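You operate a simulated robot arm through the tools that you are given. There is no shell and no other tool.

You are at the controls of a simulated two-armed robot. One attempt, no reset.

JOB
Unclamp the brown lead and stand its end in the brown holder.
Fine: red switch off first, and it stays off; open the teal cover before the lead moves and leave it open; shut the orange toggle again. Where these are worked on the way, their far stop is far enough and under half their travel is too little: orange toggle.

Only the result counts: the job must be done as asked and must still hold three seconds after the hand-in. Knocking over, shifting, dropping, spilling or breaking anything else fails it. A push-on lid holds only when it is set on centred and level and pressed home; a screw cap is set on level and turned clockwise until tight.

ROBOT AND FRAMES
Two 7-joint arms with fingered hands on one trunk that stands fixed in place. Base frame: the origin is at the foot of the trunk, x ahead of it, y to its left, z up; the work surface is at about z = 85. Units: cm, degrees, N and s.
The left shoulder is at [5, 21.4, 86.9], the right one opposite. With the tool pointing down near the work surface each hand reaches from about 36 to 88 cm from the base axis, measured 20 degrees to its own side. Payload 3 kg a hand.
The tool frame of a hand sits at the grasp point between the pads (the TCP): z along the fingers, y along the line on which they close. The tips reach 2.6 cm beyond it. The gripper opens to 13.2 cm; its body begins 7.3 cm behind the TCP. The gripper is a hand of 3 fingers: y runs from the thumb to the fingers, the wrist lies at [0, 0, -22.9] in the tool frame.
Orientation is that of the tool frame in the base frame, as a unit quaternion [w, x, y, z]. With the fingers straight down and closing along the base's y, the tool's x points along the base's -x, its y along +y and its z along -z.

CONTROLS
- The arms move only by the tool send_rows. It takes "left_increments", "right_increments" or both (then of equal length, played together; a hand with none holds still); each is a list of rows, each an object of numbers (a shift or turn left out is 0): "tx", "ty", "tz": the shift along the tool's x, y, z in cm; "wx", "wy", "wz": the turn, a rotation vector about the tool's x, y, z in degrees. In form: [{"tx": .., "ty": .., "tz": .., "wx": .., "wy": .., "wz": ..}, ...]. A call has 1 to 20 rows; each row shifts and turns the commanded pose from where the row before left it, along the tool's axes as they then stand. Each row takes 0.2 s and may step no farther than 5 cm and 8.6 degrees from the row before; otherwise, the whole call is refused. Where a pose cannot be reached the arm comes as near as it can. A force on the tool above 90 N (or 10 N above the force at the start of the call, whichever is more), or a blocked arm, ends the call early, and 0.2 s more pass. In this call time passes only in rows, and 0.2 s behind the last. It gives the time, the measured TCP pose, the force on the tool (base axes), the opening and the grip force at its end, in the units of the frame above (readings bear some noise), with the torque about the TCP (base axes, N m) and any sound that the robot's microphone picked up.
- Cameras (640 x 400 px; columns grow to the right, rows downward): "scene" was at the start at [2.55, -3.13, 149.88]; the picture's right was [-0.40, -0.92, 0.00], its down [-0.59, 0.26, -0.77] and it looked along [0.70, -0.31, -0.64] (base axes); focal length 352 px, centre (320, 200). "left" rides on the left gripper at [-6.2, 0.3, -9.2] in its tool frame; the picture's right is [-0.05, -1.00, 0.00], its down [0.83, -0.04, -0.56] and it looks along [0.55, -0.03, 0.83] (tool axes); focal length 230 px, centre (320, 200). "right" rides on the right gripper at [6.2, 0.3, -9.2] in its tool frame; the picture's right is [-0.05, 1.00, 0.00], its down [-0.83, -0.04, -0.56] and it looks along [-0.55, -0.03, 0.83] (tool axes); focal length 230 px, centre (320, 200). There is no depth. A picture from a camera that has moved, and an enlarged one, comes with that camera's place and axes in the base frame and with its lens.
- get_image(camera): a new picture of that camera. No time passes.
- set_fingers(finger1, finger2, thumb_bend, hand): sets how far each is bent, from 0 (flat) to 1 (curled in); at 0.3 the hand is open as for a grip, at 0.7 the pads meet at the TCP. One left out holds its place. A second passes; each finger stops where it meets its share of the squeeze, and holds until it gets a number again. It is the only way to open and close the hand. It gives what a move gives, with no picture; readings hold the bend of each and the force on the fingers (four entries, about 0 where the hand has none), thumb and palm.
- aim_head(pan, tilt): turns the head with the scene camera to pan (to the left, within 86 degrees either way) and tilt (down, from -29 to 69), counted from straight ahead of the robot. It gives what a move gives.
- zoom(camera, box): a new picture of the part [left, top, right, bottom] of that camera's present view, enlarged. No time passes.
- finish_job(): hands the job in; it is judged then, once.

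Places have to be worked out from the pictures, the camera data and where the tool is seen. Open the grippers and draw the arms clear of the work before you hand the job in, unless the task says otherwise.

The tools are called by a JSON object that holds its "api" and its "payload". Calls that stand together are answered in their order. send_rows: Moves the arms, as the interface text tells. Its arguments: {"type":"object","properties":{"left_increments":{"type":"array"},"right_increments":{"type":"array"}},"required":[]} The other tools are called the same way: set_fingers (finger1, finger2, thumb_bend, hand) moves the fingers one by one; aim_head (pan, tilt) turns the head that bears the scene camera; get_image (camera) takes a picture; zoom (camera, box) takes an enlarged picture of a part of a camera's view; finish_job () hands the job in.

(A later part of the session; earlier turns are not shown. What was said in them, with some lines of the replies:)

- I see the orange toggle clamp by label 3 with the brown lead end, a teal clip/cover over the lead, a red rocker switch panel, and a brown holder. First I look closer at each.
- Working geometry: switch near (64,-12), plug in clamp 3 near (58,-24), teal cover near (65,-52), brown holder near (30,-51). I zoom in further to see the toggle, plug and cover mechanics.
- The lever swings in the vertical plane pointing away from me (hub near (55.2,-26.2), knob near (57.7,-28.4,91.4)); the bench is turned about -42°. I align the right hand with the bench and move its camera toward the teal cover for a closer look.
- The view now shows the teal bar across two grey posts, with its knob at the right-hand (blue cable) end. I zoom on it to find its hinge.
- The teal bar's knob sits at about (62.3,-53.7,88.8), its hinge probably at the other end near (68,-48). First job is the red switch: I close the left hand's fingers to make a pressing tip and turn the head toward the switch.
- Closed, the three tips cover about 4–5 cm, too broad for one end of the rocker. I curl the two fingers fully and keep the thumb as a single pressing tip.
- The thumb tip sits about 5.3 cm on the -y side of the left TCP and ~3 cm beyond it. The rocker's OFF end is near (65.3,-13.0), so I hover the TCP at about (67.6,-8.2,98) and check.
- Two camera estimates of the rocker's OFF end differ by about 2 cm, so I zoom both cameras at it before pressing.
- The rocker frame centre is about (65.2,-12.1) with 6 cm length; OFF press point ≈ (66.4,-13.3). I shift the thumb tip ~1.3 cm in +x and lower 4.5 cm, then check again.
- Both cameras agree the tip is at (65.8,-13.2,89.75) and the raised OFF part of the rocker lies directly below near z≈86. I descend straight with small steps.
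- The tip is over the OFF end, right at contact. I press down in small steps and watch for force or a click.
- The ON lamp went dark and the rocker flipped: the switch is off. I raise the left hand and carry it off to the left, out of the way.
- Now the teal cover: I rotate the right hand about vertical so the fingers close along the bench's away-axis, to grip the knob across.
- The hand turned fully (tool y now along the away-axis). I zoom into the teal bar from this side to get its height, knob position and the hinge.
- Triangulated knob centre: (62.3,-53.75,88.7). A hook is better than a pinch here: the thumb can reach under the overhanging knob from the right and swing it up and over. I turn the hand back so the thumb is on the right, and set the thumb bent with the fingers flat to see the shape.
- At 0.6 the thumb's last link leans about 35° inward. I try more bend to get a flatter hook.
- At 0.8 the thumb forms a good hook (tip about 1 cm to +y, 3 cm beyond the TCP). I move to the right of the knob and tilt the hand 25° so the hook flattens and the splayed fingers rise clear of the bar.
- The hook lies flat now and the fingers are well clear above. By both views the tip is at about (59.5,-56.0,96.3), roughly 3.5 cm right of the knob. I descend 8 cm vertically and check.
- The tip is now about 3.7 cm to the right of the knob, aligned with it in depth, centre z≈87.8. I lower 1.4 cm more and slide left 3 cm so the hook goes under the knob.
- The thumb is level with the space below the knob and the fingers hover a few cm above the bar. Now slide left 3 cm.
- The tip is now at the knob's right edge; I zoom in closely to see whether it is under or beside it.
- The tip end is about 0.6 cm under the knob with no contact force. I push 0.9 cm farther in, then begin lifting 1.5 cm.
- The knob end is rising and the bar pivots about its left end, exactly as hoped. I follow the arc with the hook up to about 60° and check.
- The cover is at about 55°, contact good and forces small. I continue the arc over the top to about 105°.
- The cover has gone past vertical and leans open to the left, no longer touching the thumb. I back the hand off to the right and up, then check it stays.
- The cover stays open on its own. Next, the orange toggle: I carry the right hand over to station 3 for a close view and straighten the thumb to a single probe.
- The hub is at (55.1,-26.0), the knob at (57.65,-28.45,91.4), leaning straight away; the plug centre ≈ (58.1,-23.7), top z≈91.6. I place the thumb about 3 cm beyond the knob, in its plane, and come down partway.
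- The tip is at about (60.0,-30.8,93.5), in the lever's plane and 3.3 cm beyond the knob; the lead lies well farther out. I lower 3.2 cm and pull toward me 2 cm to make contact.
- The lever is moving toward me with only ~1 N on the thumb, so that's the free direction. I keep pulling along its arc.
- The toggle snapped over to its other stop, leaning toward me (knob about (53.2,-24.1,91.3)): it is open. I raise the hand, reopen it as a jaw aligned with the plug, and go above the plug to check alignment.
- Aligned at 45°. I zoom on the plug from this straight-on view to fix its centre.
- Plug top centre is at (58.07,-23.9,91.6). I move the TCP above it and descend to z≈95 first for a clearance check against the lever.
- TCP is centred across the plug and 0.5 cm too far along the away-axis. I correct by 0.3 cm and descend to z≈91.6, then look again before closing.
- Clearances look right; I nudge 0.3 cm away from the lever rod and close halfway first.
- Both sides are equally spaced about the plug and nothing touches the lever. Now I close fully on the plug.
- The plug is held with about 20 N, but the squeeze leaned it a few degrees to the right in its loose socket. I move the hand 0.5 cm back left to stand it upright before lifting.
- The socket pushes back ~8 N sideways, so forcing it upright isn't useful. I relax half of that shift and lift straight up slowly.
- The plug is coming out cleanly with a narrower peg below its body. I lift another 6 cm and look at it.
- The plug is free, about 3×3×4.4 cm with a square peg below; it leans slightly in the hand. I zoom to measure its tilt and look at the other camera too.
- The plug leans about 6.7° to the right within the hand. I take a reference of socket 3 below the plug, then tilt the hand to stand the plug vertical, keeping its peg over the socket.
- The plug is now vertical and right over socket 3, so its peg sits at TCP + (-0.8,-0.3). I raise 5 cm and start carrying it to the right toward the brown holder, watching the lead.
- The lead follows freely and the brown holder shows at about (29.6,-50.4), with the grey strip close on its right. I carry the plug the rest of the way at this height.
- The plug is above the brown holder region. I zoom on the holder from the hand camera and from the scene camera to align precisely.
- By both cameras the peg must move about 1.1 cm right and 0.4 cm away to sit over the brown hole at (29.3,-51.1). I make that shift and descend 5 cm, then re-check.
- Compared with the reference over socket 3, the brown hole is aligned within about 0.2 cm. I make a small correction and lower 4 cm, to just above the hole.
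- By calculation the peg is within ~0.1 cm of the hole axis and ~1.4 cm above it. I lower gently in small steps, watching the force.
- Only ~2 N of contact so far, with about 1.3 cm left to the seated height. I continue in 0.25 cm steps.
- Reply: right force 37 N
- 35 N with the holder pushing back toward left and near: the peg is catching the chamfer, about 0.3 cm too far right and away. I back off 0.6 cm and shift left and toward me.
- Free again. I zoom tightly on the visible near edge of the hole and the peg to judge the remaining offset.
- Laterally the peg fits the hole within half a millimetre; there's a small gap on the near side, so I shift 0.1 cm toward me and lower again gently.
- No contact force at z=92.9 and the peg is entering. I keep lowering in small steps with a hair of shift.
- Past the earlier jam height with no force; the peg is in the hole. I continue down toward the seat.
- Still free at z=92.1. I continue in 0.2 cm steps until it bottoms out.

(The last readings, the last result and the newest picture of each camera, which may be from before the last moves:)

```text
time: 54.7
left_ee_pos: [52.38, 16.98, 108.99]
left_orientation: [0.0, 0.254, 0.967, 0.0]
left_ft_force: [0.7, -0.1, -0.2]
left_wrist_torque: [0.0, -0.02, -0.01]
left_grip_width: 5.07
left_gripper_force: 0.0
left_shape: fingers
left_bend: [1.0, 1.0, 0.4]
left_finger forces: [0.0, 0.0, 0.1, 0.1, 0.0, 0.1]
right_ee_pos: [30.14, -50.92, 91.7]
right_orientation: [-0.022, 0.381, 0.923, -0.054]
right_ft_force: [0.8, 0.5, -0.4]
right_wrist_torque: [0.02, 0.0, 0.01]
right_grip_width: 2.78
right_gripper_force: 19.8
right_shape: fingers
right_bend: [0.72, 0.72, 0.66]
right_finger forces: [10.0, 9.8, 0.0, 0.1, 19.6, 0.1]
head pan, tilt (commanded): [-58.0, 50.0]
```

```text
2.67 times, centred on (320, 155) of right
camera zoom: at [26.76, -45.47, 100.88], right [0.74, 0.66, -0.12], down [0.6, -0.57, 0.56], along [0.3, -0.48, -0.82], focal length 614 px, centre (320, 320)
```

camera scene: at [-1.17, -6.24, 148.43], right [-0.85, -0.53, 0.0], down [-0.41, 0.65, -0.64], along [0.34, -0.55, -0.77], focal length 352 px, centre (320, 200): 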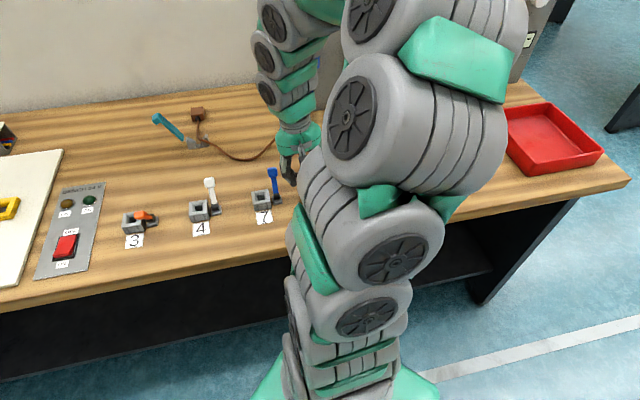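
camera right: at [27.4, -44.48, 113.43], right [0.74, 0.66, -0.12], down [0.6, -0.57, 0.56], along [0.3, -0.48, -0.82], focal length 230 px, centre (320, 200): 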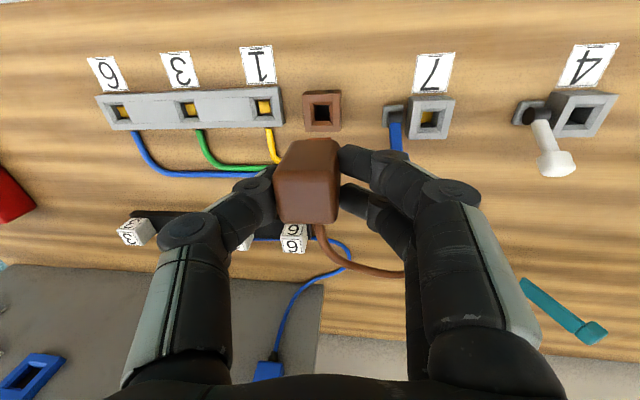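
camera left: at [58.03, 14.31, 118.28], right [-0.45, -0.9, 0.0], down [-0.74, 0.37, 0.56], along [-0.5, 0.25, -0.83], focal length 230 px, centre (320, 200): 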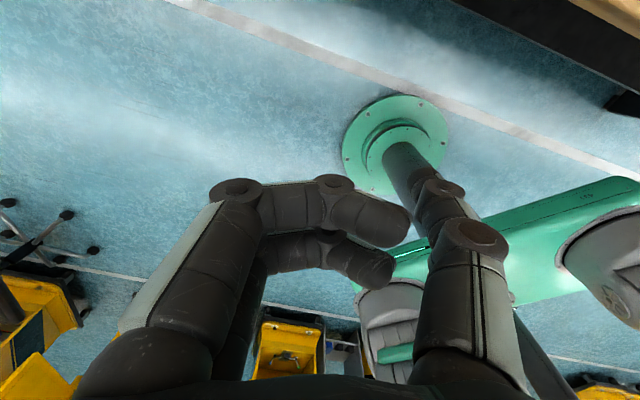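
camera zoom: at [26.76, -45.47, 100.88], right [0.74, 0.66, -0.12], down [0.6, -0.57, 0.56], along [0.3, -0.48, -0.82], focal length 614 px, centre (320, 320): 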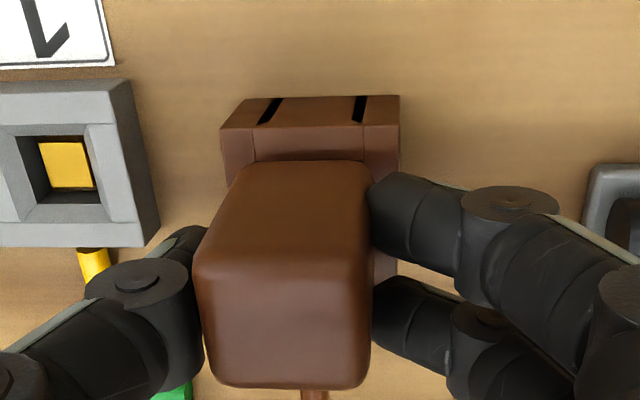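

No seat contact yet at 91.7. I go on in 0.15 cm steps.

{"api": "send_rows", "payload": {"right_increments": [{"ty": 0.018, "tz": 0.15}, {"ty": 0.018, "tz": 0.15}]}}

{"api": "zoom", "payload": {"camera": "right", "box": [220, 80, 420, 230]}}

```text
time: 55.3
left_ee_pos: [52.34, 17.05, 108.98]
left_orientation: [0.0, 0.254, 0.967, 0.0]
left_ft_force: [-0.1, -1.2, 0.0]
left_wrist_torque: [0.02, -0.01, -0.02]
left_grip_width: 5.07
left_gripper_force: 0.1
left_shape: fingers
left_bend: [1.0, 1.0, 0.4]
left_finger forces: [0.0, 0.1, 0.0, 0.1, 0.0, 0.1]
right_ee_pos: [30.14, -50.98, 91.5]
right_orientation: [-0.022, 0.382, 0.922, -0.054]
right_ft_force: [-1.2, 0.4, 0.7]
right_wrist_torque: [0.05, -0.08, -0.01]
right_grip_width: 2.8
right_gripper_force: 20.3
right_shape: fingers
right_bend: [0.72, 0.72, 0.66]
right_finger forces: [9.7, 10.0, 0.0, 0.0, 20.3, 0.1]
head pan, tilt (commanded): [-58.0, 50.0]
```

```text
2.67 times, centred on (320, 155) of right
camera zoom: at [26.77, -45.46, 100.57], right [0.74, 0.66, -0.12], down [0.6, -0.57, 0.56], along [0.3, -0.48, -0.82], focal length 614 px, centre (320, 320)
```

zoom: 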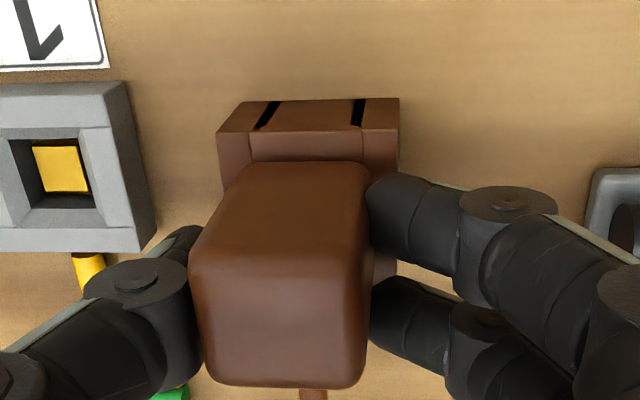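

There is a first hint of load; one more small step to confirm seating.

{"api": "send_rows", "payload": {"right_increments": [{"ty": 0.014, "tz": 0.12}, {"ty": 0.014, "tz": 0.12}]}}

```text
time: 55.9
left_ee_pos: [52.44, 16.96, 109.0]
left_orientation: [0.0, 0.253, 0.967, 0.0]
left_ft_force: [-0.8, 0.0, 0.3]
left_wrist_torque: [-0.01, -0.02, 0.02]
left_grip_width: 5.08
left_gripper_force: 0.1
left_shape: fingers
left_bend: [1.0, 1.0, 0.4]
left_finger forces: [0.0, 0.0, 0.0, 0.0, 0.1, 0.0]
right_ee_pos: [30.18, -50.92, 91.27]
right_orientation: [-0.02, 0.382, 0.922, -0.055]
right_ft_force: [0.6, 2.9, 27.2]
right_wrist_torque: [-0.13, 0.11, -0.02]
right_grip_width: 2.75
right_gripper_force: 24.4
right_shape: fingers
right_bend: [0.73, 0.73, 0.66]
right_finger forces: [12.6, 13.3, 0.1, 0.1, 23.1, 0.1]
head pan, tilt (commanded): [-58.0, 50.0]
```

27 N at z=91.27: the plug has bottomed in the brown holder. I unload slightly and open the fingers only partway, to keep clear of the grey strip.

{"api": "send_rows", "payload": {"right_increments": [{"ty": -0.018, "tz": -0.15}]}}

{"api": "set_fingers", "payload": {"hand": "right", "finger1": 0.6, "finger2": 0.6, "thumb_bend": 0.58}}

{"api": "get_image", "payload": {"camera": "right"}}

```text
time: 56.3
left_ee_pos: [52.44, 17.04, 108.98]
left_orientation: [0.0, 0.254, 0.967, -0.001]
left_ft_force: [0.6, -0.8, -0.3]
left_wrist_torque: [0.0, -0.02, 0.02]
left_grip_width: 5.08
left_gripper_force: 0.0
left_shape: fingers
left_bend: [1.0, 1.0, 0.4]
left_finger forces: [0.0, 0.1, 0.0, 0.0, 0.0, 0.0]
right_ee_pos: [30.02, -50.96, 91.36]
right_orientation: [-0.023, 0.382, 0.922, -0.054]
right_ft_force: [0.8, -3.8, 10.3]
right_wrist_torque: [-0.13, -0.04, 0.08]
right_grip_width: 2.77
right_gripper_force: 21.6
right_shape: fingers
right_bend: [0.72, 0.73, 0.66]
right_finger forces: [10.2, 11.0, 0.0, 0.0, 22.8, 0.0]
head pan, tilt (commanded): [-58.0, 50.0]
```

```text
time: 57.3
left_ee_pos: [52.52, 17.06, 109.07]
left_orientation: [0.0, 0.254, 0.967, 0.0]
left_ft_force: [0.2, -0.2, 0.4]
left_wrist_torque: [-0.01, 0.01, 0.01]
left_grip_width: 5.11
left_gripper_force: 0.1
left_shape: fingers
left_bend: [1.0, 1.0, 0.4]
left_finger forces: [0.0, 0.0, 0.0, 0.0, 0.1, 0.0]
right_ee_pos: [30.16, -50.8, 91.34]
right_orientation: [-0.022, 0.382, 0.922, -0.053]
right_ft_force: [-0.5, 1.0, 0.0]
right_wrist_torque: [0.0, 0.01, 0.02]
right_grip_width: 3.91
right_gripper_force: 0.2
right_shape: fingers
right_bend: [0.6, 0.6, 0.57]
right_finger forces: [0.1, 0.0, 0.1, 0.0, 0.0, 0.0]
head pan, tilt (commanded): [-58.0, 50.0]
```

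```text
taken
camera right: at [26.8, -45.38, 100.48], right [0.74, 0.66, -0.12], down [0.6, -0.57, 0.56], along [0.3, -0.48, -0.82], focal length 230 px, centre (320, 200)
```

right: 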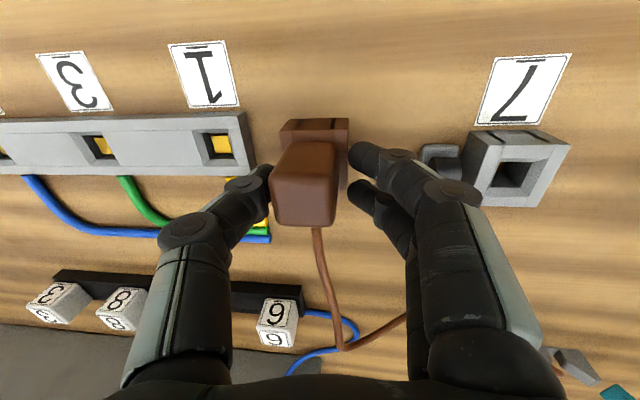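

The plug is released (0 N). I zoom to check the finger clearances before lifting away.

{"api": "zoom", "payload": {"camera": "right", "box": [230, 100, 400, 250]}}

```text
2.67 times, centred on (315, 175) of right
camera zoom: at [26.8, -45.38, 100.48], right [0.74, 0.66, -0.12], down [0.6, -0.57, 0.56], along [0.3, -0.48, -0.82], focal length 614 px, centre (333, 267)
```

zoom: 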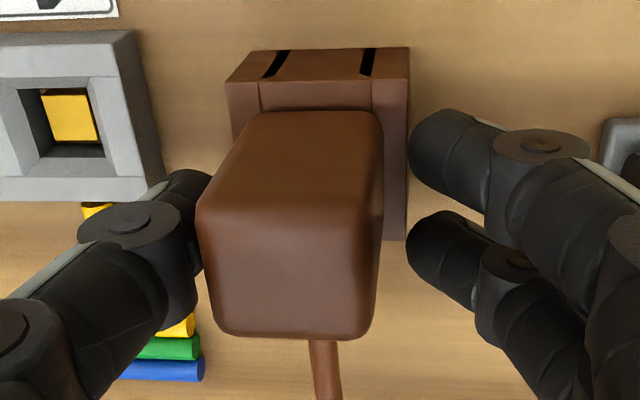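

The thumb side gap is small, so I centre the hand by 0.25 cm, then lift straight up 12 cm.

{"api": "send_rows", "payload": {"right_increments": [{"ty": -0.25, "tz": 0.03}, {"ty": -0.117, "tz": -0.99}, {"ty": -0.175, "tz": -1.49}, {"ty": -0.234, "tz": -1.99}, {"ty": -0.35, "tz": -2.98}, {"ty": -0.47, "tz": -3.97}, {"tz": -1.0}]}}

{"api": "get_image", "payload": {"camera": "right"}}

{"api": "get_image", "payload": {"camera": "scene"}}

```text
time: 58.9
left_ee_pos: [52.44, 17.09, 108.96]
left_orientation: [0.0, 0.254, 0.967, 0.0]
left_ft_force: [-0.5, 0.3, 0.3]
left_wrist_torque: [0.01, -0.01, -0.01]
left_grip_width: 5.07
left_gripper_force: 0.0
left_shape: fingers
left_bend: [1.0, 1.0, 0.4]
left_finger forces: [0.1, 0.0, 0.1, 0.0, 0.0, 0.0]
right_ee_pos: [30.09, -51.07, 103.76]
right_orientation: [-0.022, 0.382, 0.922, -0.054]
right_ft_force: [-0.6, 0.0, 0.0]
right_wrist_torque: [0.0, -0.04, -0.02]
right_grip_width: 3.95
right_gripper_force: 0.0
right_shape: fingers
right_bend: [0.6, 0.6, 0.57]
right_finger forces: [0.1, 0.0, 0.0, 0.0, 0.1, 0.0]
head pan, tilt (commanded): [-58.0, 50.0]
```

```text
taken
camera right: at [26.73, -45.63, 113.04], right [0.74, 0.66, -0.12], down [0.6, -0.57, 0.56], along [0.3, -0.48, -0.82], focal length 230 px, centre (320, 200)
```

right: 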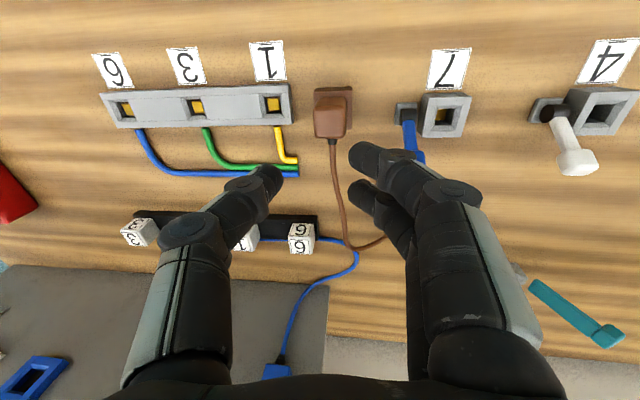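

```text
taken
camera scene: at [-1.17, -6.24, 148.43], right [-0.85, -0.53, 0.0], down [-0.41, 0.65, -0.64], along [0.34, -0.55, -0.77], focal length 352 px, centre (320, 200)
```

scene: 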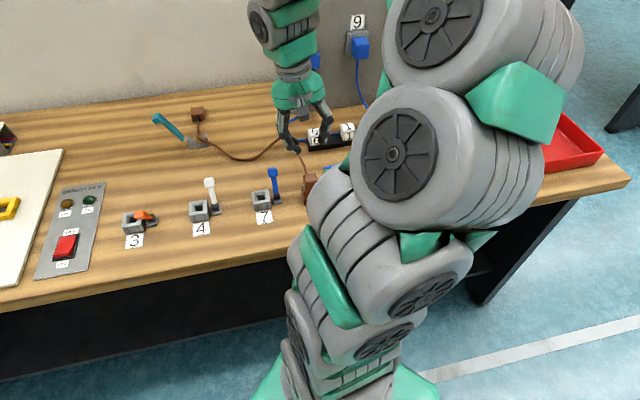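

The plug stands in the brown holder. Now the orange toggle: I set the thumb probe again, level the hand and carry it to the near side of lever 3.

{"api": "set_fingers", "payload": {"hand": "right", "finger1": 0.0, "finger2": 0.0, "thumb_bend": 0.4}}

{"api": "send_rows", "payload": {"right_increments": [{"wx": -3.35}, {"wx": -3.35}, {"tx": 0.632, "ty": 4.556}, {"tx": 0.632, "ty": 4.556}, {"tx": 0.632, "ty": 4.556}, {"tx": 0.632, "ty": 4.556}, {"tx": 0.632, "ty": 4.556}, {"tx": 0.632, "ty": 4.556}, {"tx": 0.632, "ty": 4.556}, {"tx": 0.632, "ty": 4.556}, {"tx": 0.632, "ty": 4.556}]}}

{"api": "aim_head", "payload": {"pan": -30, "tilt": 42}}

{"api": "get_image", "payload": {"camera": "right"}}

{"api": "get_image", "payload": {"camera": "scene"}}

```text
time: 59.9
left_ee_pos: [52.46, 17.0, 109.01]
left_orientation: [0.0, 0.254, 0.967, 0.0]
left_ft_force: [-0.2, 0.0, 0.8]
left_wrist_torque: [0.02, 0.02, 0.01]
left_grip_width: 5.05
left_gripper_force: 0.0
left_shape: fingers
left_bend: [1.0, 1.0, 0.4]
left_finger forces: [0.0, 0.0, 0.0, 0.1, 0.1, 0.1]
right_ee_pos: [30.12, -51.07, 103.87]
right_orientation: [-0.022, 0.382, 0.922, -0.054]
right_ft_force: [0.4, -0.2, 0.5]
right_wrist_torque: [0.0, 0.0, 0.0]
right_grip_width: 14.84
right_gripper_force: 0.1
right_shape: fingers
right_bend: [0.0, 0.0, 0.4]
right_finger forces: [0.1, 0.0, 0.0, 0.1, 0.0, 0.0]
head pan, tilt (commanded): [-58.0, 50.0]
```

```text
time: 62.3
left_ee_pos: [52.37, 17.08, 108.98]
left_orientation: [0.0, 0.255, 0.967, 0.001]
left_ft_force: [0.3, 0.9, -0.3]
left_wrist_torque: [-0.01, 0.0, 0.01]
left_grip_width: 5.07
left_gripper_force: 0.0
left_shape: fingers
left_bend: [1.0, 1.0, 0.4]
left_finger forces: [0.0, 0.1, 0.0, 0.0, 0.0, 0.0]
right_ee_pos: [55.01, -18.06, 103.56]
right_orientation: [0.0, 0.383, 0.924, 0.0]
right_ft_force: [0.5, -0.7, -0.6]
right_wrist_torque: [0.01, 0.02, 0.01]
right_grip_width: 14.86
right_gripper_force: 0.1
right_shape: fingers
right_bend: [0.0, 0.0, 0.4]
right_finger forces: [0.0, 0.1, 0.1, 0.1, 0.0, 0.0]
head pan, tilt (commanded): [-58.0, 50.0]
```

```text
time: 63.2
left_ee_pos: [52.51, 17.04, 108.94]
left_orientation: [0.0, 0.254, 0.967, 0.0]
left_ft_force: [-0.3, -0.4, 0.0]
left_wrist_torque: [-0.04, 0.0, 0.0]
left_grip_width: 5.07
left_gripper_force: 0.1
left_shape: fingers
left_bend: [1.0, 1.0, 0.4]
left_finger forces: [0.0, 0.0, 0.0, 0.0, 0.1, 0.1]
right_ee_pos: [54.81, -18.16, 103.6]
right_orientation: [0.0, 0.382, 0.924, 0.001]
right_ft_force: [-0.6, 0.5, 0.1]
right_wrist_torque: [0.01, -0.04, 0.0]
right_grip_width: 14.87
right_gripper_force: 0.1
right_shape: fingers
right_bend: [0.0, 0.0, 0.4]
right_finger forces: [0.0, 0.1, 0.2, 0.0, 0.0, 0.0]
head pan, tilt (commanded): [-30.0, 42.0]
```

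```text
taken
camera right: at [50.71, -13.46, 112.89], right [0.74, 0.67, 0.0], down [0.56, -0.62, 0.56], along [0.37, -0.41, -0.83], focal length 230 px, centre (320, 200)
```

right: 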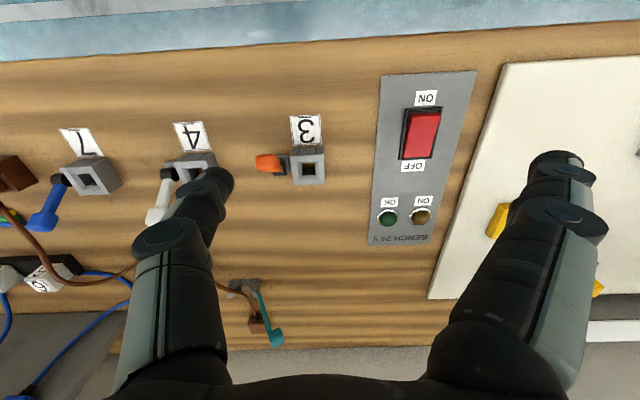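

```text
taken
camera scene: at [1.99, -3.9, 149.55], right [-0.5, -0.87, 0.0], down [-0.58, 0.34, -0.74], along [0.64, -0.37, -0.67], focal length 352 px, centre (320, 200)
```

scene: 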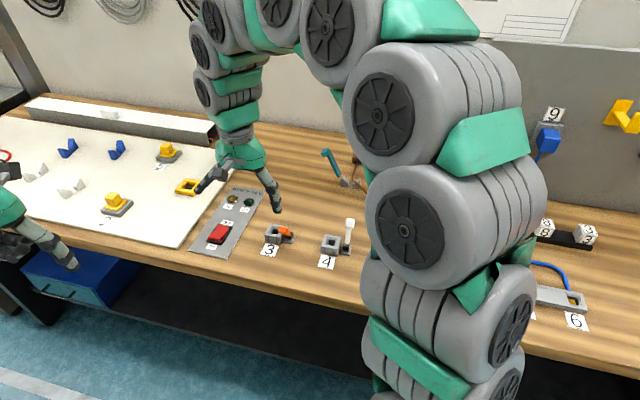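

I zoom on the open lever from both cameras to place the thumb exactly behind its knob.

{"api": "zoom", "payload": {"camera": "right", "box": [170, 100, 350, 230]}}

{"api": "zoom", "payload": {"camera": "scene", "box": [240, 170, 330, 260]}}

```text
3.08 times, centred on (260, 165) of right
camera zoom: at [50.71, -13.46, 112.89], right [0.74, 0.67, 0.0], down [0.56, -0.62, 0.56], along [0.37, -0.41, -0.83], focal length 708 px, centre (505, 308)
```

zoom: 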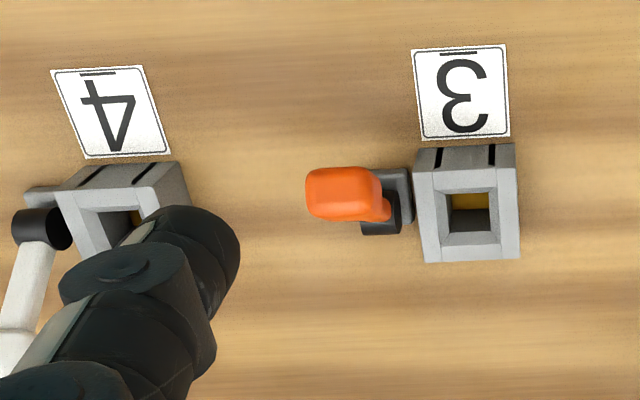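

```text
4.44 times, centred on (285, 215) of scene
camera zoom: at [1.99, -3.9, 149.55], right [-0.5, -0.87, 0.0], down [-0.58, 0.34, -0.74], along [0.64, -0.37, -0.67], focal length 1565 px, centre (476, 133)
```

zoom: 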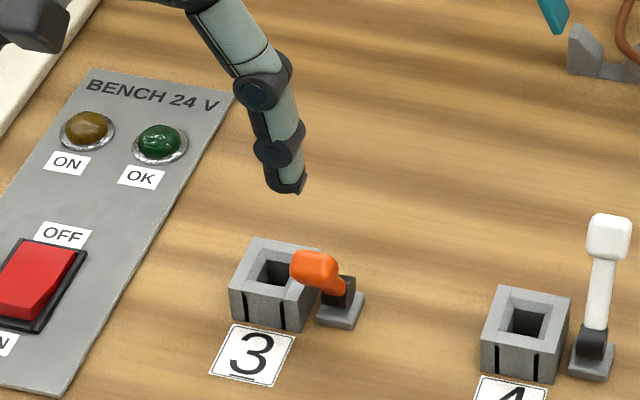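

The knob is at (53.2,-24.3,91.3) and the thumb tip hovers at (50.8,-22.3), 3 cm to the near side. I descend 9.5 cm with a slight sideways correction.

{"api": "send_rows", "payload": {"right_increments": [{"ty": 0.25, "tz": 3.2}, {"tz": 3.2}, {"tz": 3.1}]}}

{"api": "zoom", "payload": {"camera": "right", "box": [140, 80, 360, 260]}}

{"api": "zoom", "payload": {"camera": "scene", "box": [240, 170, 330, 260]}}

```text
time: 64.0
left_ee_pos: [52.5, 16.99, 108.96]
left_orientation: [0.0, 0.254, 0.967, 0.0]
left_ft_force: [0.6, -0.3, 0.8]
left_wrist_torque: [0.01, -0.03, 0.0]
left_grip_width: 5.09
left_gripper_force: 0.0
left_shape: fingers
left_bend: [1.0, 1.0, 0.4]
left_finger forces: [0.0, 0.1, 0.0, 0.0, 0.0, 0.0]
right_ee_pos: [55.36, -17.94, 94.09]
right_orientation: [0.0, 0.384, 0.923, 0.0]
right_ft_force: [0.5, 0.0, 0.3]
right_wrist_torque: [0.02, 0.02, -0.01]
right_grip_width: 14.85
right_gripper_force: 0.0
right_shape: fingers
right_bend: [0.0, 0.0, 0.4]
right_finger forces: [0.0, 0.1, 0.1, 0.0, 0.0, 0.0]
head pan, tilt (commanded): [-30.0, 42.0]
```

```text
2.22 times, centred on (250, 170) of right
camera zoom: at [51.16, -13.19, 103.39], right [0.74, 0.67, 0.0], down [0.56, -0.62, 0.56], along [0.37, -0.41, -0.83], focal length 511 px, centre (476, 267)
```

zoom: 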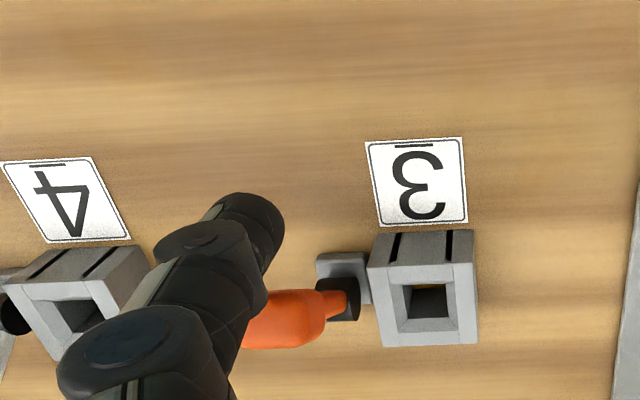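

```text
4.44 times, centred on (285, 215) of scene
camera zoom: at [1.99, -3.89, 149.56], right [-0.5, -0.87, 0.0], down [-0.58, 0.33, -0.74], along [0.64, -0.37, -0.67], focal length 1565 px, centre (476, 133)
```

zoom: 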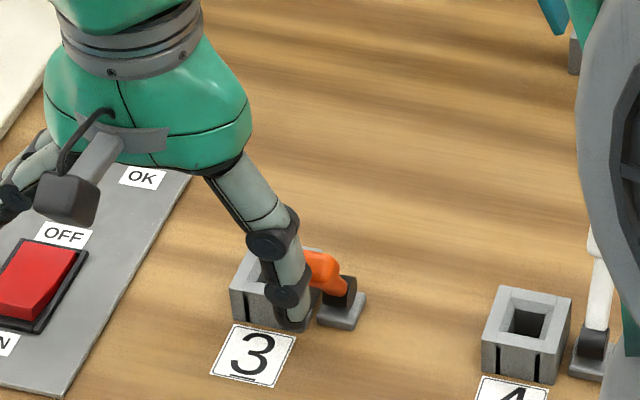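

The thumb is 3 cm on the near side of the knob, in line with it. I push away 3.5 cm in small steps.

{"api": "send_rows", "payload": {"right_increments": [{"tx": -0.7}, {"tx": -0.7}, {"tx": -0.7}, {"tx": -0.7}, {"tx": -0.7}]}}

{"api": "zoom", "payload": {"camera": "right", "box": [140, 80, 360, 260]}}

{"api": "zoom", "payload": {"camera": "scene", "box": [240, 170, 330, 260]}}

```text
time: 65.2
left_ee_pos: [52.4, 16.9, 109.05]
left_orientation: [0.0, 0.254, 0.967, 0.0]
left_ft_force: [0.5, 0.0, -0.4]
left_wrist_torque: [-0.03, 0.02, -0.03]
left_grip_width: 5.09
left_gripper_force: 0.1
left_shape: fingers
left_bend: [1.0, 1.0, 0.4]
left_finger forces: [0.0, 0.0, 0.0, 0.0, 0.0, 0.1]
right_ee_pos: [57.67, -20.45, 94.37]
right_orientation: [0.0, 0.383, 0.924, 0.0]
right_ft_force: [-0.1, 0.3, 0.1]
right_wrist_torque: [-0.02, 0.02, 0.01]
right_grip_width: 14.91
right_gripper_force: 0.7
right_shape: fingers
right_bend: [0.0, 0.0, 0.4]
right_finger forces: [0.1, 0.0, 0.0, 0.0, 0.5, 0.0]
head pan, tilt (commanded): [-30.0, 42.0]
```

```text
2.22 times, centred on (250, 170) of right
camera zoom: at [53.55, -15.65, 103.61], right [0.74, 0.67, 0.0], down [0.56, -0.62, 0.56], along [0.37, -0.41, -0.83], focal length 511 px, centre (476, 267)
```

zoom: 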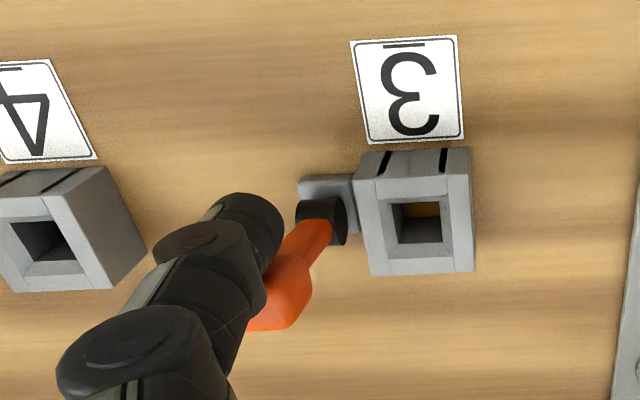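

```text
4.44 times, centred on (285, 215) of scene
camera zoom: at [1.99, -3.89, 149.56], right [-0.5, -0.87, 0.0], down [-0.58, 0.33, -0.74], along [0.64, -0.37, -0.67], focal length 1565 px, centre (476, 133)
```

zoom: 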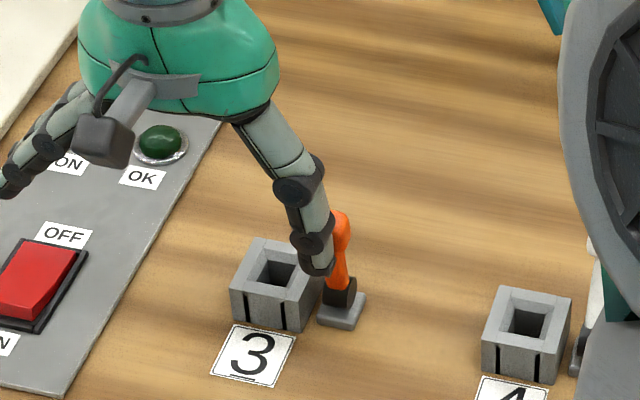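

The lever is near vertical with light contact. I push another 2.4 cm to take it over to its shut stop.

{"api": "send_rows", "payload": {"right_increments": [{"tx": -0.6}, {"tx": -0.6}, {"tx": -0.6}, {"tx": -0.6}]}}

{"api": "zoom", "payload": {"camera": "right", "box": [140, 80, 360, 260]}}

{"api": "zoom", "payload": {"camera": "scene", "box": [240, 170, 330, 260]}}

```text
time: 66.2
left_ee_pos: [52.42, 16.99, 108.98]
left_orientation: [0.0, 0.254, 0.967, 0.0]
left_ft_force: [0.4, -0.7, -0.1]
left_wrist_torque: [0.0, -0.04, 0.01]
left_grip_width: 5.06
left_gripper_force: 0.2
left_shape: fingers
left_bend: [1.0, 1.0, 0.4]
left_finger forces: [0.0, 0.0, 0.1, 0.0, 0.0, 0.0]
right_ee_pos: [59.36, -22.02, 94.23]
right_orientation: [0.0, 0.384, 0.923, 0.0]
right_ft_force: [0.0, -0.3, -0.5]
right_wrist_torque: [-0.01, 0.03, -0.01]
right_grip_width: 14.89
right_gripper_force: 0.1
right_shape: fingers
right_bend: [0.0, 0.0, 0.4]
right_finger forces: [0.1, 0.0, 0.1, 0.1, 0.0, 0.0]
head pan, tilt (commanded): [-30.0, 42.0]
```

```text
2.22 times, centred on (250, 170) of right
camera zoom: at [55.28, -17.36, 103.49], right [0.74, 0.67, 0.0], down [0.56, -0.62, 0.55], along [0.37, -0.41, -0.83], focal length 511 px, centre (476, 267)
```

zoom: 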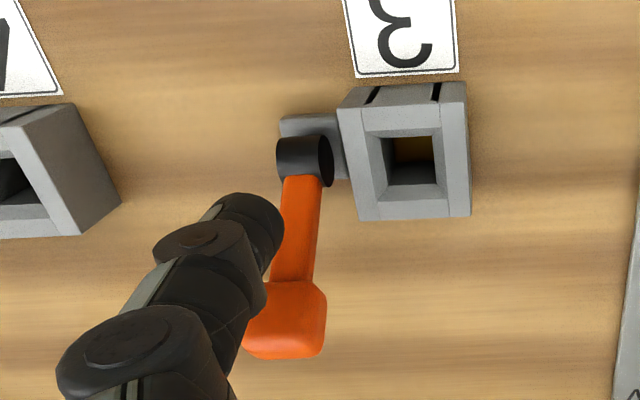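

```text
4.44 times, centred on (285, 215) of scene
camera zoom: at [1.99, -3.89, 149.56], right [-0.5, -0.87, 0.0], down [-0.58, 0.33, -0.74], along [0.64, -0.37, -0.67], focal length 1565 px, centre (476, 133)
```

zoom: 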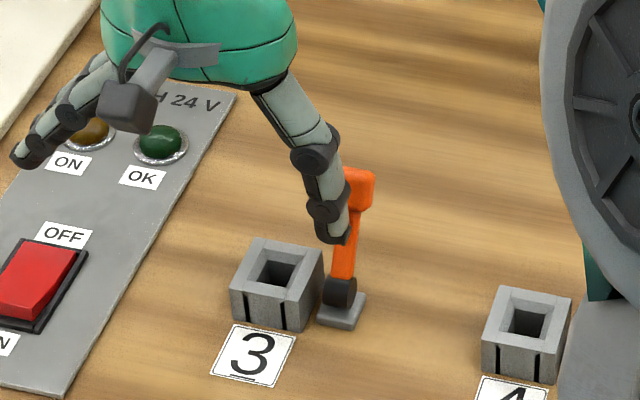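

The lever has snapped back to leaning away. I back off slightly, raise the hand and verify everything.

{"api": "send_rows", "payload": {"right_increments": [{"tx": 0.6}, {"tz": -3}, {"tz": -4}, {"tz": -4}, {"tz": -4}, {"tx": 3.5, "ty": -2.5}, {"tx": 3.5, "ty": -2.5}, {"tx": 3.5, "ty": -2.5}]}}

{"api": "get_image", "payload": {"camera": "scene"}}

{"api": "zoom", "payload": {"camera": "scene", "box": [190, 170, 360, 270]}}

{"api": "get_image", "payload": {"camera": "right"}}

```text
time: 68.0
left_ee_pos: [52.42, 16.98, 108.87]
left_orientation: [0.0, 0.254, 0.967, -0.001]
left_ft_force: [0.3, 0.0, 0.1]
left_wrist_torque: [-0.03, -0.06, -0.01]
left_grip_width: 5.09
left_gripper_force: 0.1
left_shape: fingers
left_bend: [1.0, 1.0, 0.4]
left_finger forces: [0.0, 0.1, 0.1, 0.0, 0.0, 0.0]
right_ee_pos: [46.32, -19.67, 109.51]
right_orientation: [-0.001, 0.382, 0.924, 0.0]
right_ft_force: [-1.0, -0.1, 0.0]
right_wrist_torque: [-0.01, -0.04, 0.0]
right_grip_width: 14.88
right_gripper_force: 0.1
right_shape: fingers
right_bend: [0.0, 0.0, 0.4]
right_finger forces: [0.0, 0.0, 0.0, 0.1, 0.1, 0.0]
head pan, tilt (commanded): [-30.0, 42.0]
```

```text
taken
camera scene: at [1.98, -3.89, 149.56], right [-0.5, -0.87, 0.0], down [-0.58, 0.33, -0.74], along [0.64, -0.37, -0.67], focal length 352 px, centre (320, 200)
```

scene: 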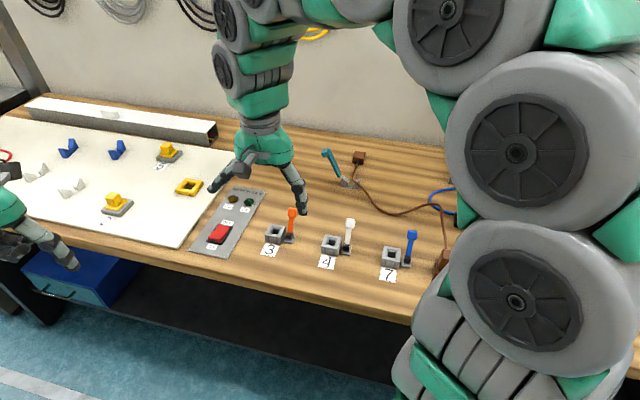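

```text
3.76 times, centred on (275, 220) of scene
camera zoom: at [1.98, -3.89, 149.56], right [-0.5, -0.87, 0.0], down [-0.58, 0.33, -0.74], along [0.64, -0.37, -0.67], focal length 1326 px, centre (489, 125)
```

zoom: 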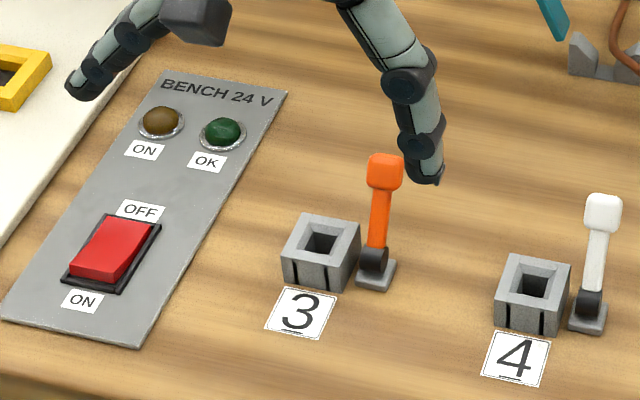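

```text
taken
camera right: at [42.21, -14.92, 118.79], right [0.74, 0.67, 0.0], down [0.56, -0.62, 0.56], along [0.37, -0.41, -0.83], focal length 230 px, centre (320, 200)
```

right: 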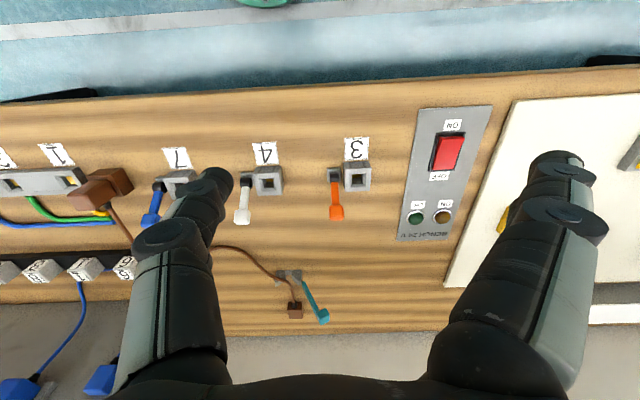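

The orange lever matches its shut neighbours, the switch shows OFF with the lamp dark, and the teal cover is still open. I move the hand over to view the plug in the brown holder.

{"api": "send_rows", "payload": {"right_increments": [{"tx": -0.5, "ty": -4.4, "tz": -0.36}, {"tx": -0.5, "ty": -4.4, "tz": -0.36}, {"tx": -0.5, "ty": -4.4, "tz": -0.36}, {"tx": -0.5, "ty": -4.4, "tz": -0.36}, {"tx": -0.5, "ty": -4.4, "tz": -0.36}, {"tx": -0.5, "ty": -4.4, "tz": -0.36}, {"tx": -0.5, "ty": -4.4, "tz": -0.36}]}}

{"api": "get_image", "payload": {"camera": "right"}}

{"api": "get_image", "payload": {"camera": "scene"}}

```text
time: 69.6
left_ee_pos: [52.34, 16.99, 108.98]
left_orientation: [0.0, 0.253, 0.967, 0.0]
left_ft_force: [0.7, -1.4, 0.3]
left_wrist_torque: [0.02, -0.03, 0.04]
left_grip_width: 5.08
left_gripper_force: 0.1
left_shape: fingers
left_bend: [1.0, 1.0, 0.4]
left_finger forces: [0.1, 0.0, 0.0, 0.0, 0.0, 0.0]
right_ee_pos: [27.16, -43.65, 111.73]
right_orientation: [-0.001, 0.383, 0.924, -0.001]
right_ft_force: [0.4, 0.4, -0.3]
right_wrist_torque: [0.0, 0.01, 0.02]
right_grip_width: 14.86
right_gripper_force: 0.0
right_shape: fingers
right_bend: [0.0, 0.0, 0.4]
right_finger forces: [0.1, 0.0, 0.0, 0.0, 0.0, 0.0]
head pan, tilt (commanded): [-30.0, 42.0]
```

```text
taken
camera right: at [23.14, -38.84, 121.11], right [0.74, 0.67, 0.0], down [0.56, -0.62, 0.55], along [0.37, -0.41, -0.83], focal length 230 px, centre (320, 200)
```

right: 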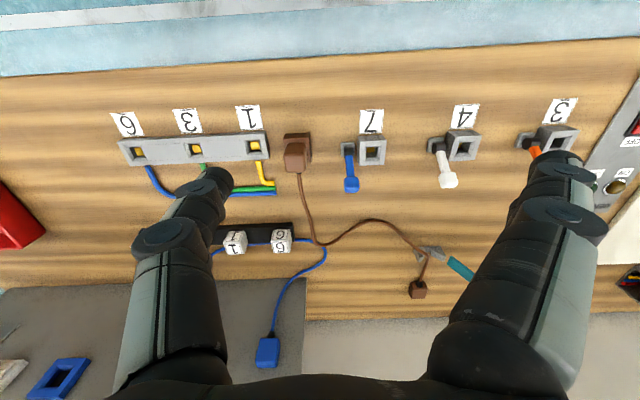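

```text
taken
camera scene: at [1.99, -3.89, 149.56], right [-0.5, -0.87, 0.0], down [-0.58, 0.33, -0.74], along [0.64, -0.37, -0.67], focal length 352 px, centre (320, 200)
```

scene: 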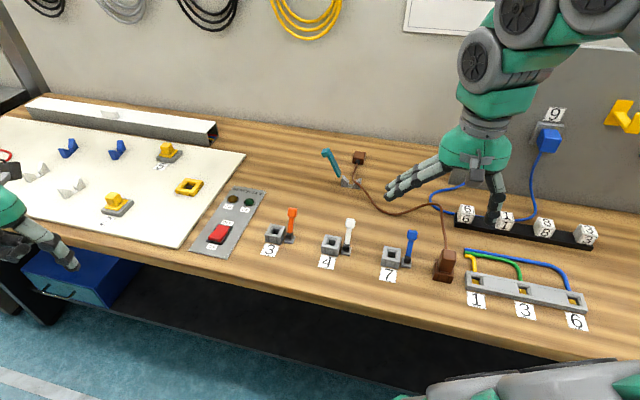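

Now the scene camera has a clear view of everything. I zoom on the plug in the brown holder, and on the cover, toggle and switch.

{"api": "zoom", "payload": {"camera": "scene", "box": [410, 230, 490, 300]}}

{"api": "zoom", "payload": {"camera": "right", "box": [250, 110, 350, 200]}}

{"api": "zoom", "payload": {"camera": "scene", "box": [300, 140, 470, 270]}}

{"api": "zoom", "payload": {"camera": "scene", "box": [190, 180, 320, 270]}}

```text
5.71 times, centred on (450, 265) of scene
camera zoom: at [1.99, -3.89, 149.56], right [-0.5, -0.87, 0.0], down [-0.58, 0.33, -0.74], along [0.64, -0.37, -0.67], focal length 2012 px, centre (-423, -171)
```

zoom: 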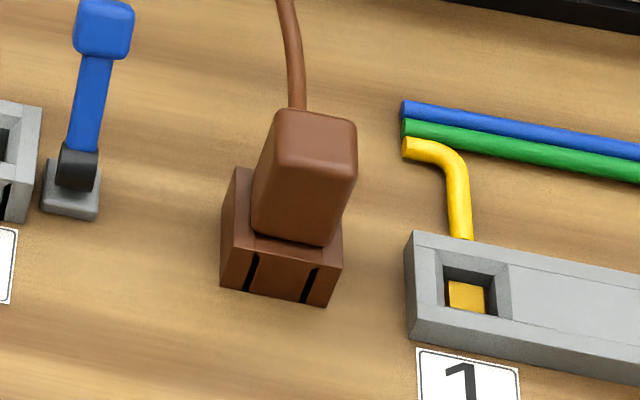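

```text
4.44 times, centred on (300, 155) of right
camera zoom: at [23.14, -38.84, 121.11], right [0.74, 0.67, 0.0], down [0.56, -0.62, 0.55], along [0.37, -0.41, -0.83], focal length 1022 px, centre (409, 400)
```

zoom: 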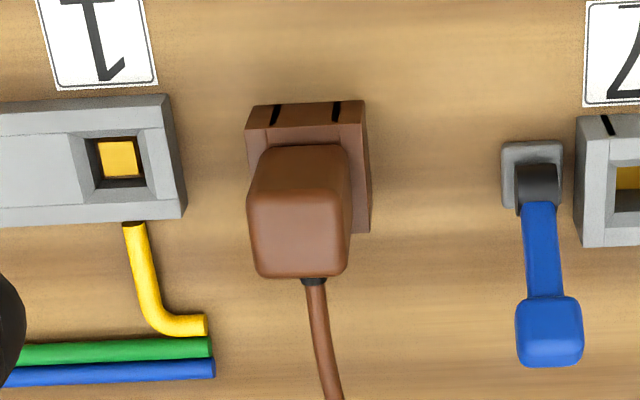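

```text
3.08 times, centred on (385, 205) of scene
camera zoom: at [1.99, -3.89, 149.56], right [-0.5, -0.87, 0.0], down [-0.58, 0.33, -0.74], along [0.64, -0.37, -0.67], focal length 1083 px, centre (120, 185)
```

zoom: 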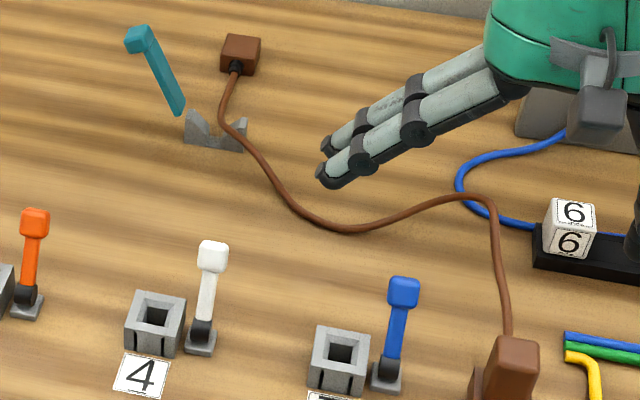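

```text
4.44 times, centred on (255, 225) of scene
camera zoom: at [1.99, -3.89, 149.56], right [-0.5, -0.87, 0.0], down [-0.58, 0.33, -0.74], along [0.64, -0.37, -0.67], focal length 1565 px, centre (609, 89)
```

zoom: 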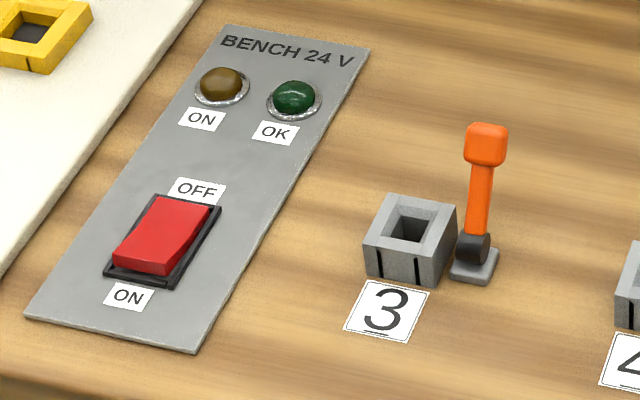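

The plug looks upright and seated, cover open, toggle shut, switch off. I take one closer look for any gap under the plug body.

{"api": "zoom", "payload": {"camera": "scene", "box": [430, 245, 465, 275]}}

{"api": "zoom", "payload": {"camera": "right", "box": [275, 125, 325, 175]}}

```text
13.33 times, centred on (448, 260) of scene
camera zoom: at [1.99, -3.89, 149.56], right [-0.5, -0.87, 0.0], down [-0.58, 0.33, -0.74], along [0.64, -0.37, -0.67], focal length 4695 px, centre (-1380, -600)
```

zoom: 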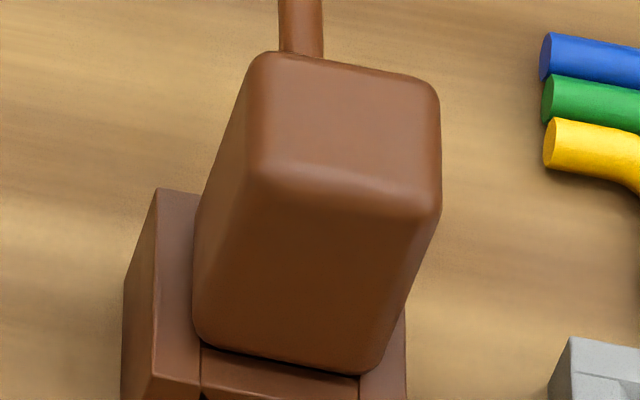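

```text
8.00 times, centred on (300, 150) of right
camera zoom: at [23.14, -38.84, 121.11], right [0.74, 0.67, 0.0], down [0.56, -0.62, 0.55], along [0.37, -0.41, -0.83], focal length 1841 px, centre (480, 600)
```

zoom: 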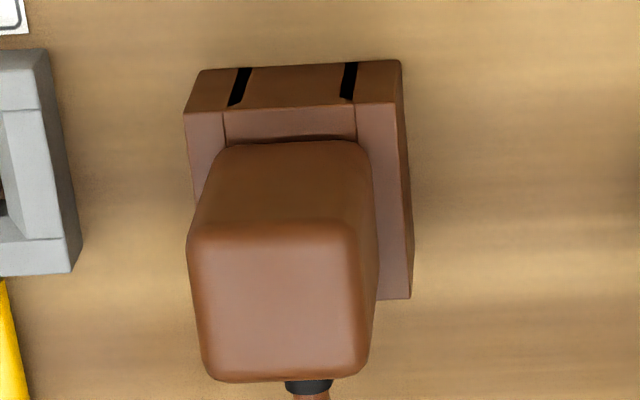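

Everything checks out: plug seated upright in the brown holder, cover open, toggle shut, switch off. I open both hands and raise the right arm further clear.

{"api": "send_rows", "payload": {"right_increments": [{"tz": -3}, {"tz": -3}, {"tz": -3}]}}

{"api": "set_fingers", "payload": {"hand": "right", "finger1": 0.3, "finger2": 0.3, "thumb_bend": 0.3}}

{"api": "set_fingers", "payload": {"hand": "left", "finger1": 0.3, "finger2": 0.3, "thumb_bend": 0.3}}

{"api": "get_image", "payload": {"camera": "scene"}}

{"api": "zoom", "payload": {"camera": "scene", "box": [180, 140, 480, 300]}}

```text
time: 70.4
left_ee_pos: [52.44, 16.99, 108.98]
left_orientation: [0.0, 0.253, 0.967, 0.0]
left_ft_force: [0.1, 0.6, 0.2]
left_wrist_torque: [0.02, 0.02, 0.02]
left_grip_width: 5.08
left_gripper_force: 0.1
left_shape: fingers
left_bend: [1.0, 1.0, 0.4]
left_finger forces: [0.0, 0.1, 0.0, 0.0, 0.0, 0.0]
right_ee_pos: [27.26, -43.69, 120.83]
right_orientation: [0.001, 0.382, 0.924, 0.001]
right_ft_force: [0.0, 0.5, 0.0]
right_wrist_torque: [0.02, 0.02, 0.04]
right_grip_width: 14.87
right_gripper_force: 0.2
right_shape: fingers
right_bend: [0.0, 0.0, 0.4]
right_finger forces: [0.0, 0.0, 0.0, 0.0, 0.0, 0.0]
head pan, tilt (commanded): [-30.0, 42.0]
```

```text
time: 71.4
left_ee_pos: [52.48, 16.94, 108.92]
left_orientation: [-0.001, 0.253, 0.967, 0.001]
left_ft_force: [0.3, -0.2, 0.6]
left_wrist_torque: [-0.01, -0.01, -0.02]
left_grip_width: 5.09
left_gripper_force: 0.0
left_shape: fingers
left_bend: [1.0, 1.0, 0.4]
left_finger forces: [0.0, 0.0, 0.0, 0.0, 0.1, 0.1]
right_ee_pos: [27.23, -43.62, 120.65]
right_orientation: [0.0, 0.382, 0.924, 0.001]
right_ft_force: [0.0, 0.0, 0.0]
right_wrist_torque: [0.03, -0.05, -0.02]
right_grip_width: 13.48
right_gripper_force: 0.1
right_shape: fingers
right_bend: [0.3, 0.3, 0.3]
right_finger forces: [0.0, 0.1, 0.1, 0.0, 0.0, 0.1]
head pan, tilt (commanded): [-30.0, 42.0]
```

```text
time: 72.4
left_ee_pos: [52.48, 16.94, 108.93]
left_orientation: [0.0, 0.254, 0.967, 0.0]
left_ft_force: [-0.1, 0.2, -0.9]
left_wrist_torque: [0.01, 0.01, -0.04]
left_grip_width: 13.38
left_gripper_force: 0.1
left_shape: fingers
left_bend: [0.3, 0.3, 0.3]
left_finger forces: [0.1, 0.1, 0.1, 0.1, 0.0, 0.0]
right_ee_pos: [27.2, -43.62, 120.77]
right_orientation: [0.0, 0.383, 0.924, -0.001]
right_ft_force: [-0.9, -0.4, -0.5]
right_wrist_torque: [-0.01, 0.0, -0.01]
right_grip_width: 13.51
right_gripper_force: 0.1
right_shape: fingers
right_bend: [0.3, 0.3, 0.3]
right_finger forces: [0.1, 0.0, 0.1, 0.0, 0.0, 0.0]
head pan, tilt (commanded): [-30.0, 42.0]
```

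```text
taken
camera scene: at [1.99, -3.89, 149.56], right [-0.5, -0.87, 0.0], down [-0.58, 0.33, -0.74], along [0.64, -0.37, -0.67], focal length 352 px, centre (320, 200)
```

scene: 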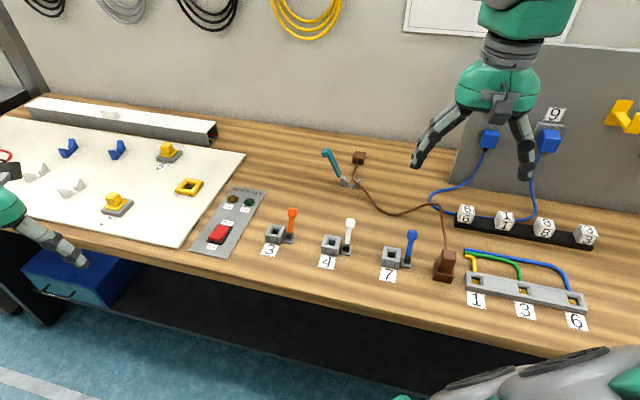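

```text
2.13 times, centred on (330, 220) of scene
camera zoom: at [1.99, -3.89, 149.56], right [-0.5, -0.87, 0.0], down [-0.58, 0.33, -0.74], along [0.64, -0.37, -0.67], focal length 751 px, centre (299, 157)
```

zoom: 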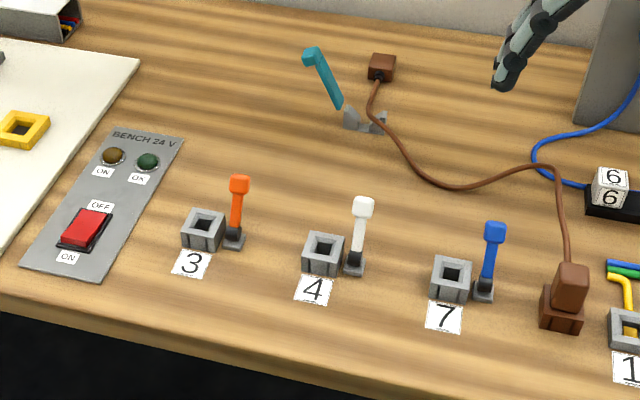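

The switch is off, the teal cover is open, the lead's plug stands in the brown holder, the orange toggle is shut, and both arms are clear with open hands. I hand the job in.

{"api": "finish_job", "payload": {}}

```text
The job is handed in.
```

The brown lead is unclamped and its plug now stands upright in the brown holder. The job has been handed in; I have not seen a verdict.

- **Red switch:** off first, before anything else moved. The ON lamp went dark and the rocker still shows OFF.
- **Teal cover:** swung open before the lead moved, past vertical. It was still open in the last pictures.
- **Orange toggle:** opened over its full travel to release the plug. It was then pushed back to shut and leans the same way as the white and blue ones.
- **Plug seating:** the first try caught on the holder's rim with about 35 N. I backed off, shifted a few millimetres and lowered it until it bottomed. It showed no visible lean or gap after release.
- **Possible contact:** the lead now rests close to, perhaps touching, the blue cable on the right. Nothing looked moved or knocked over.

Both hands are open and both arms are clear of the work.
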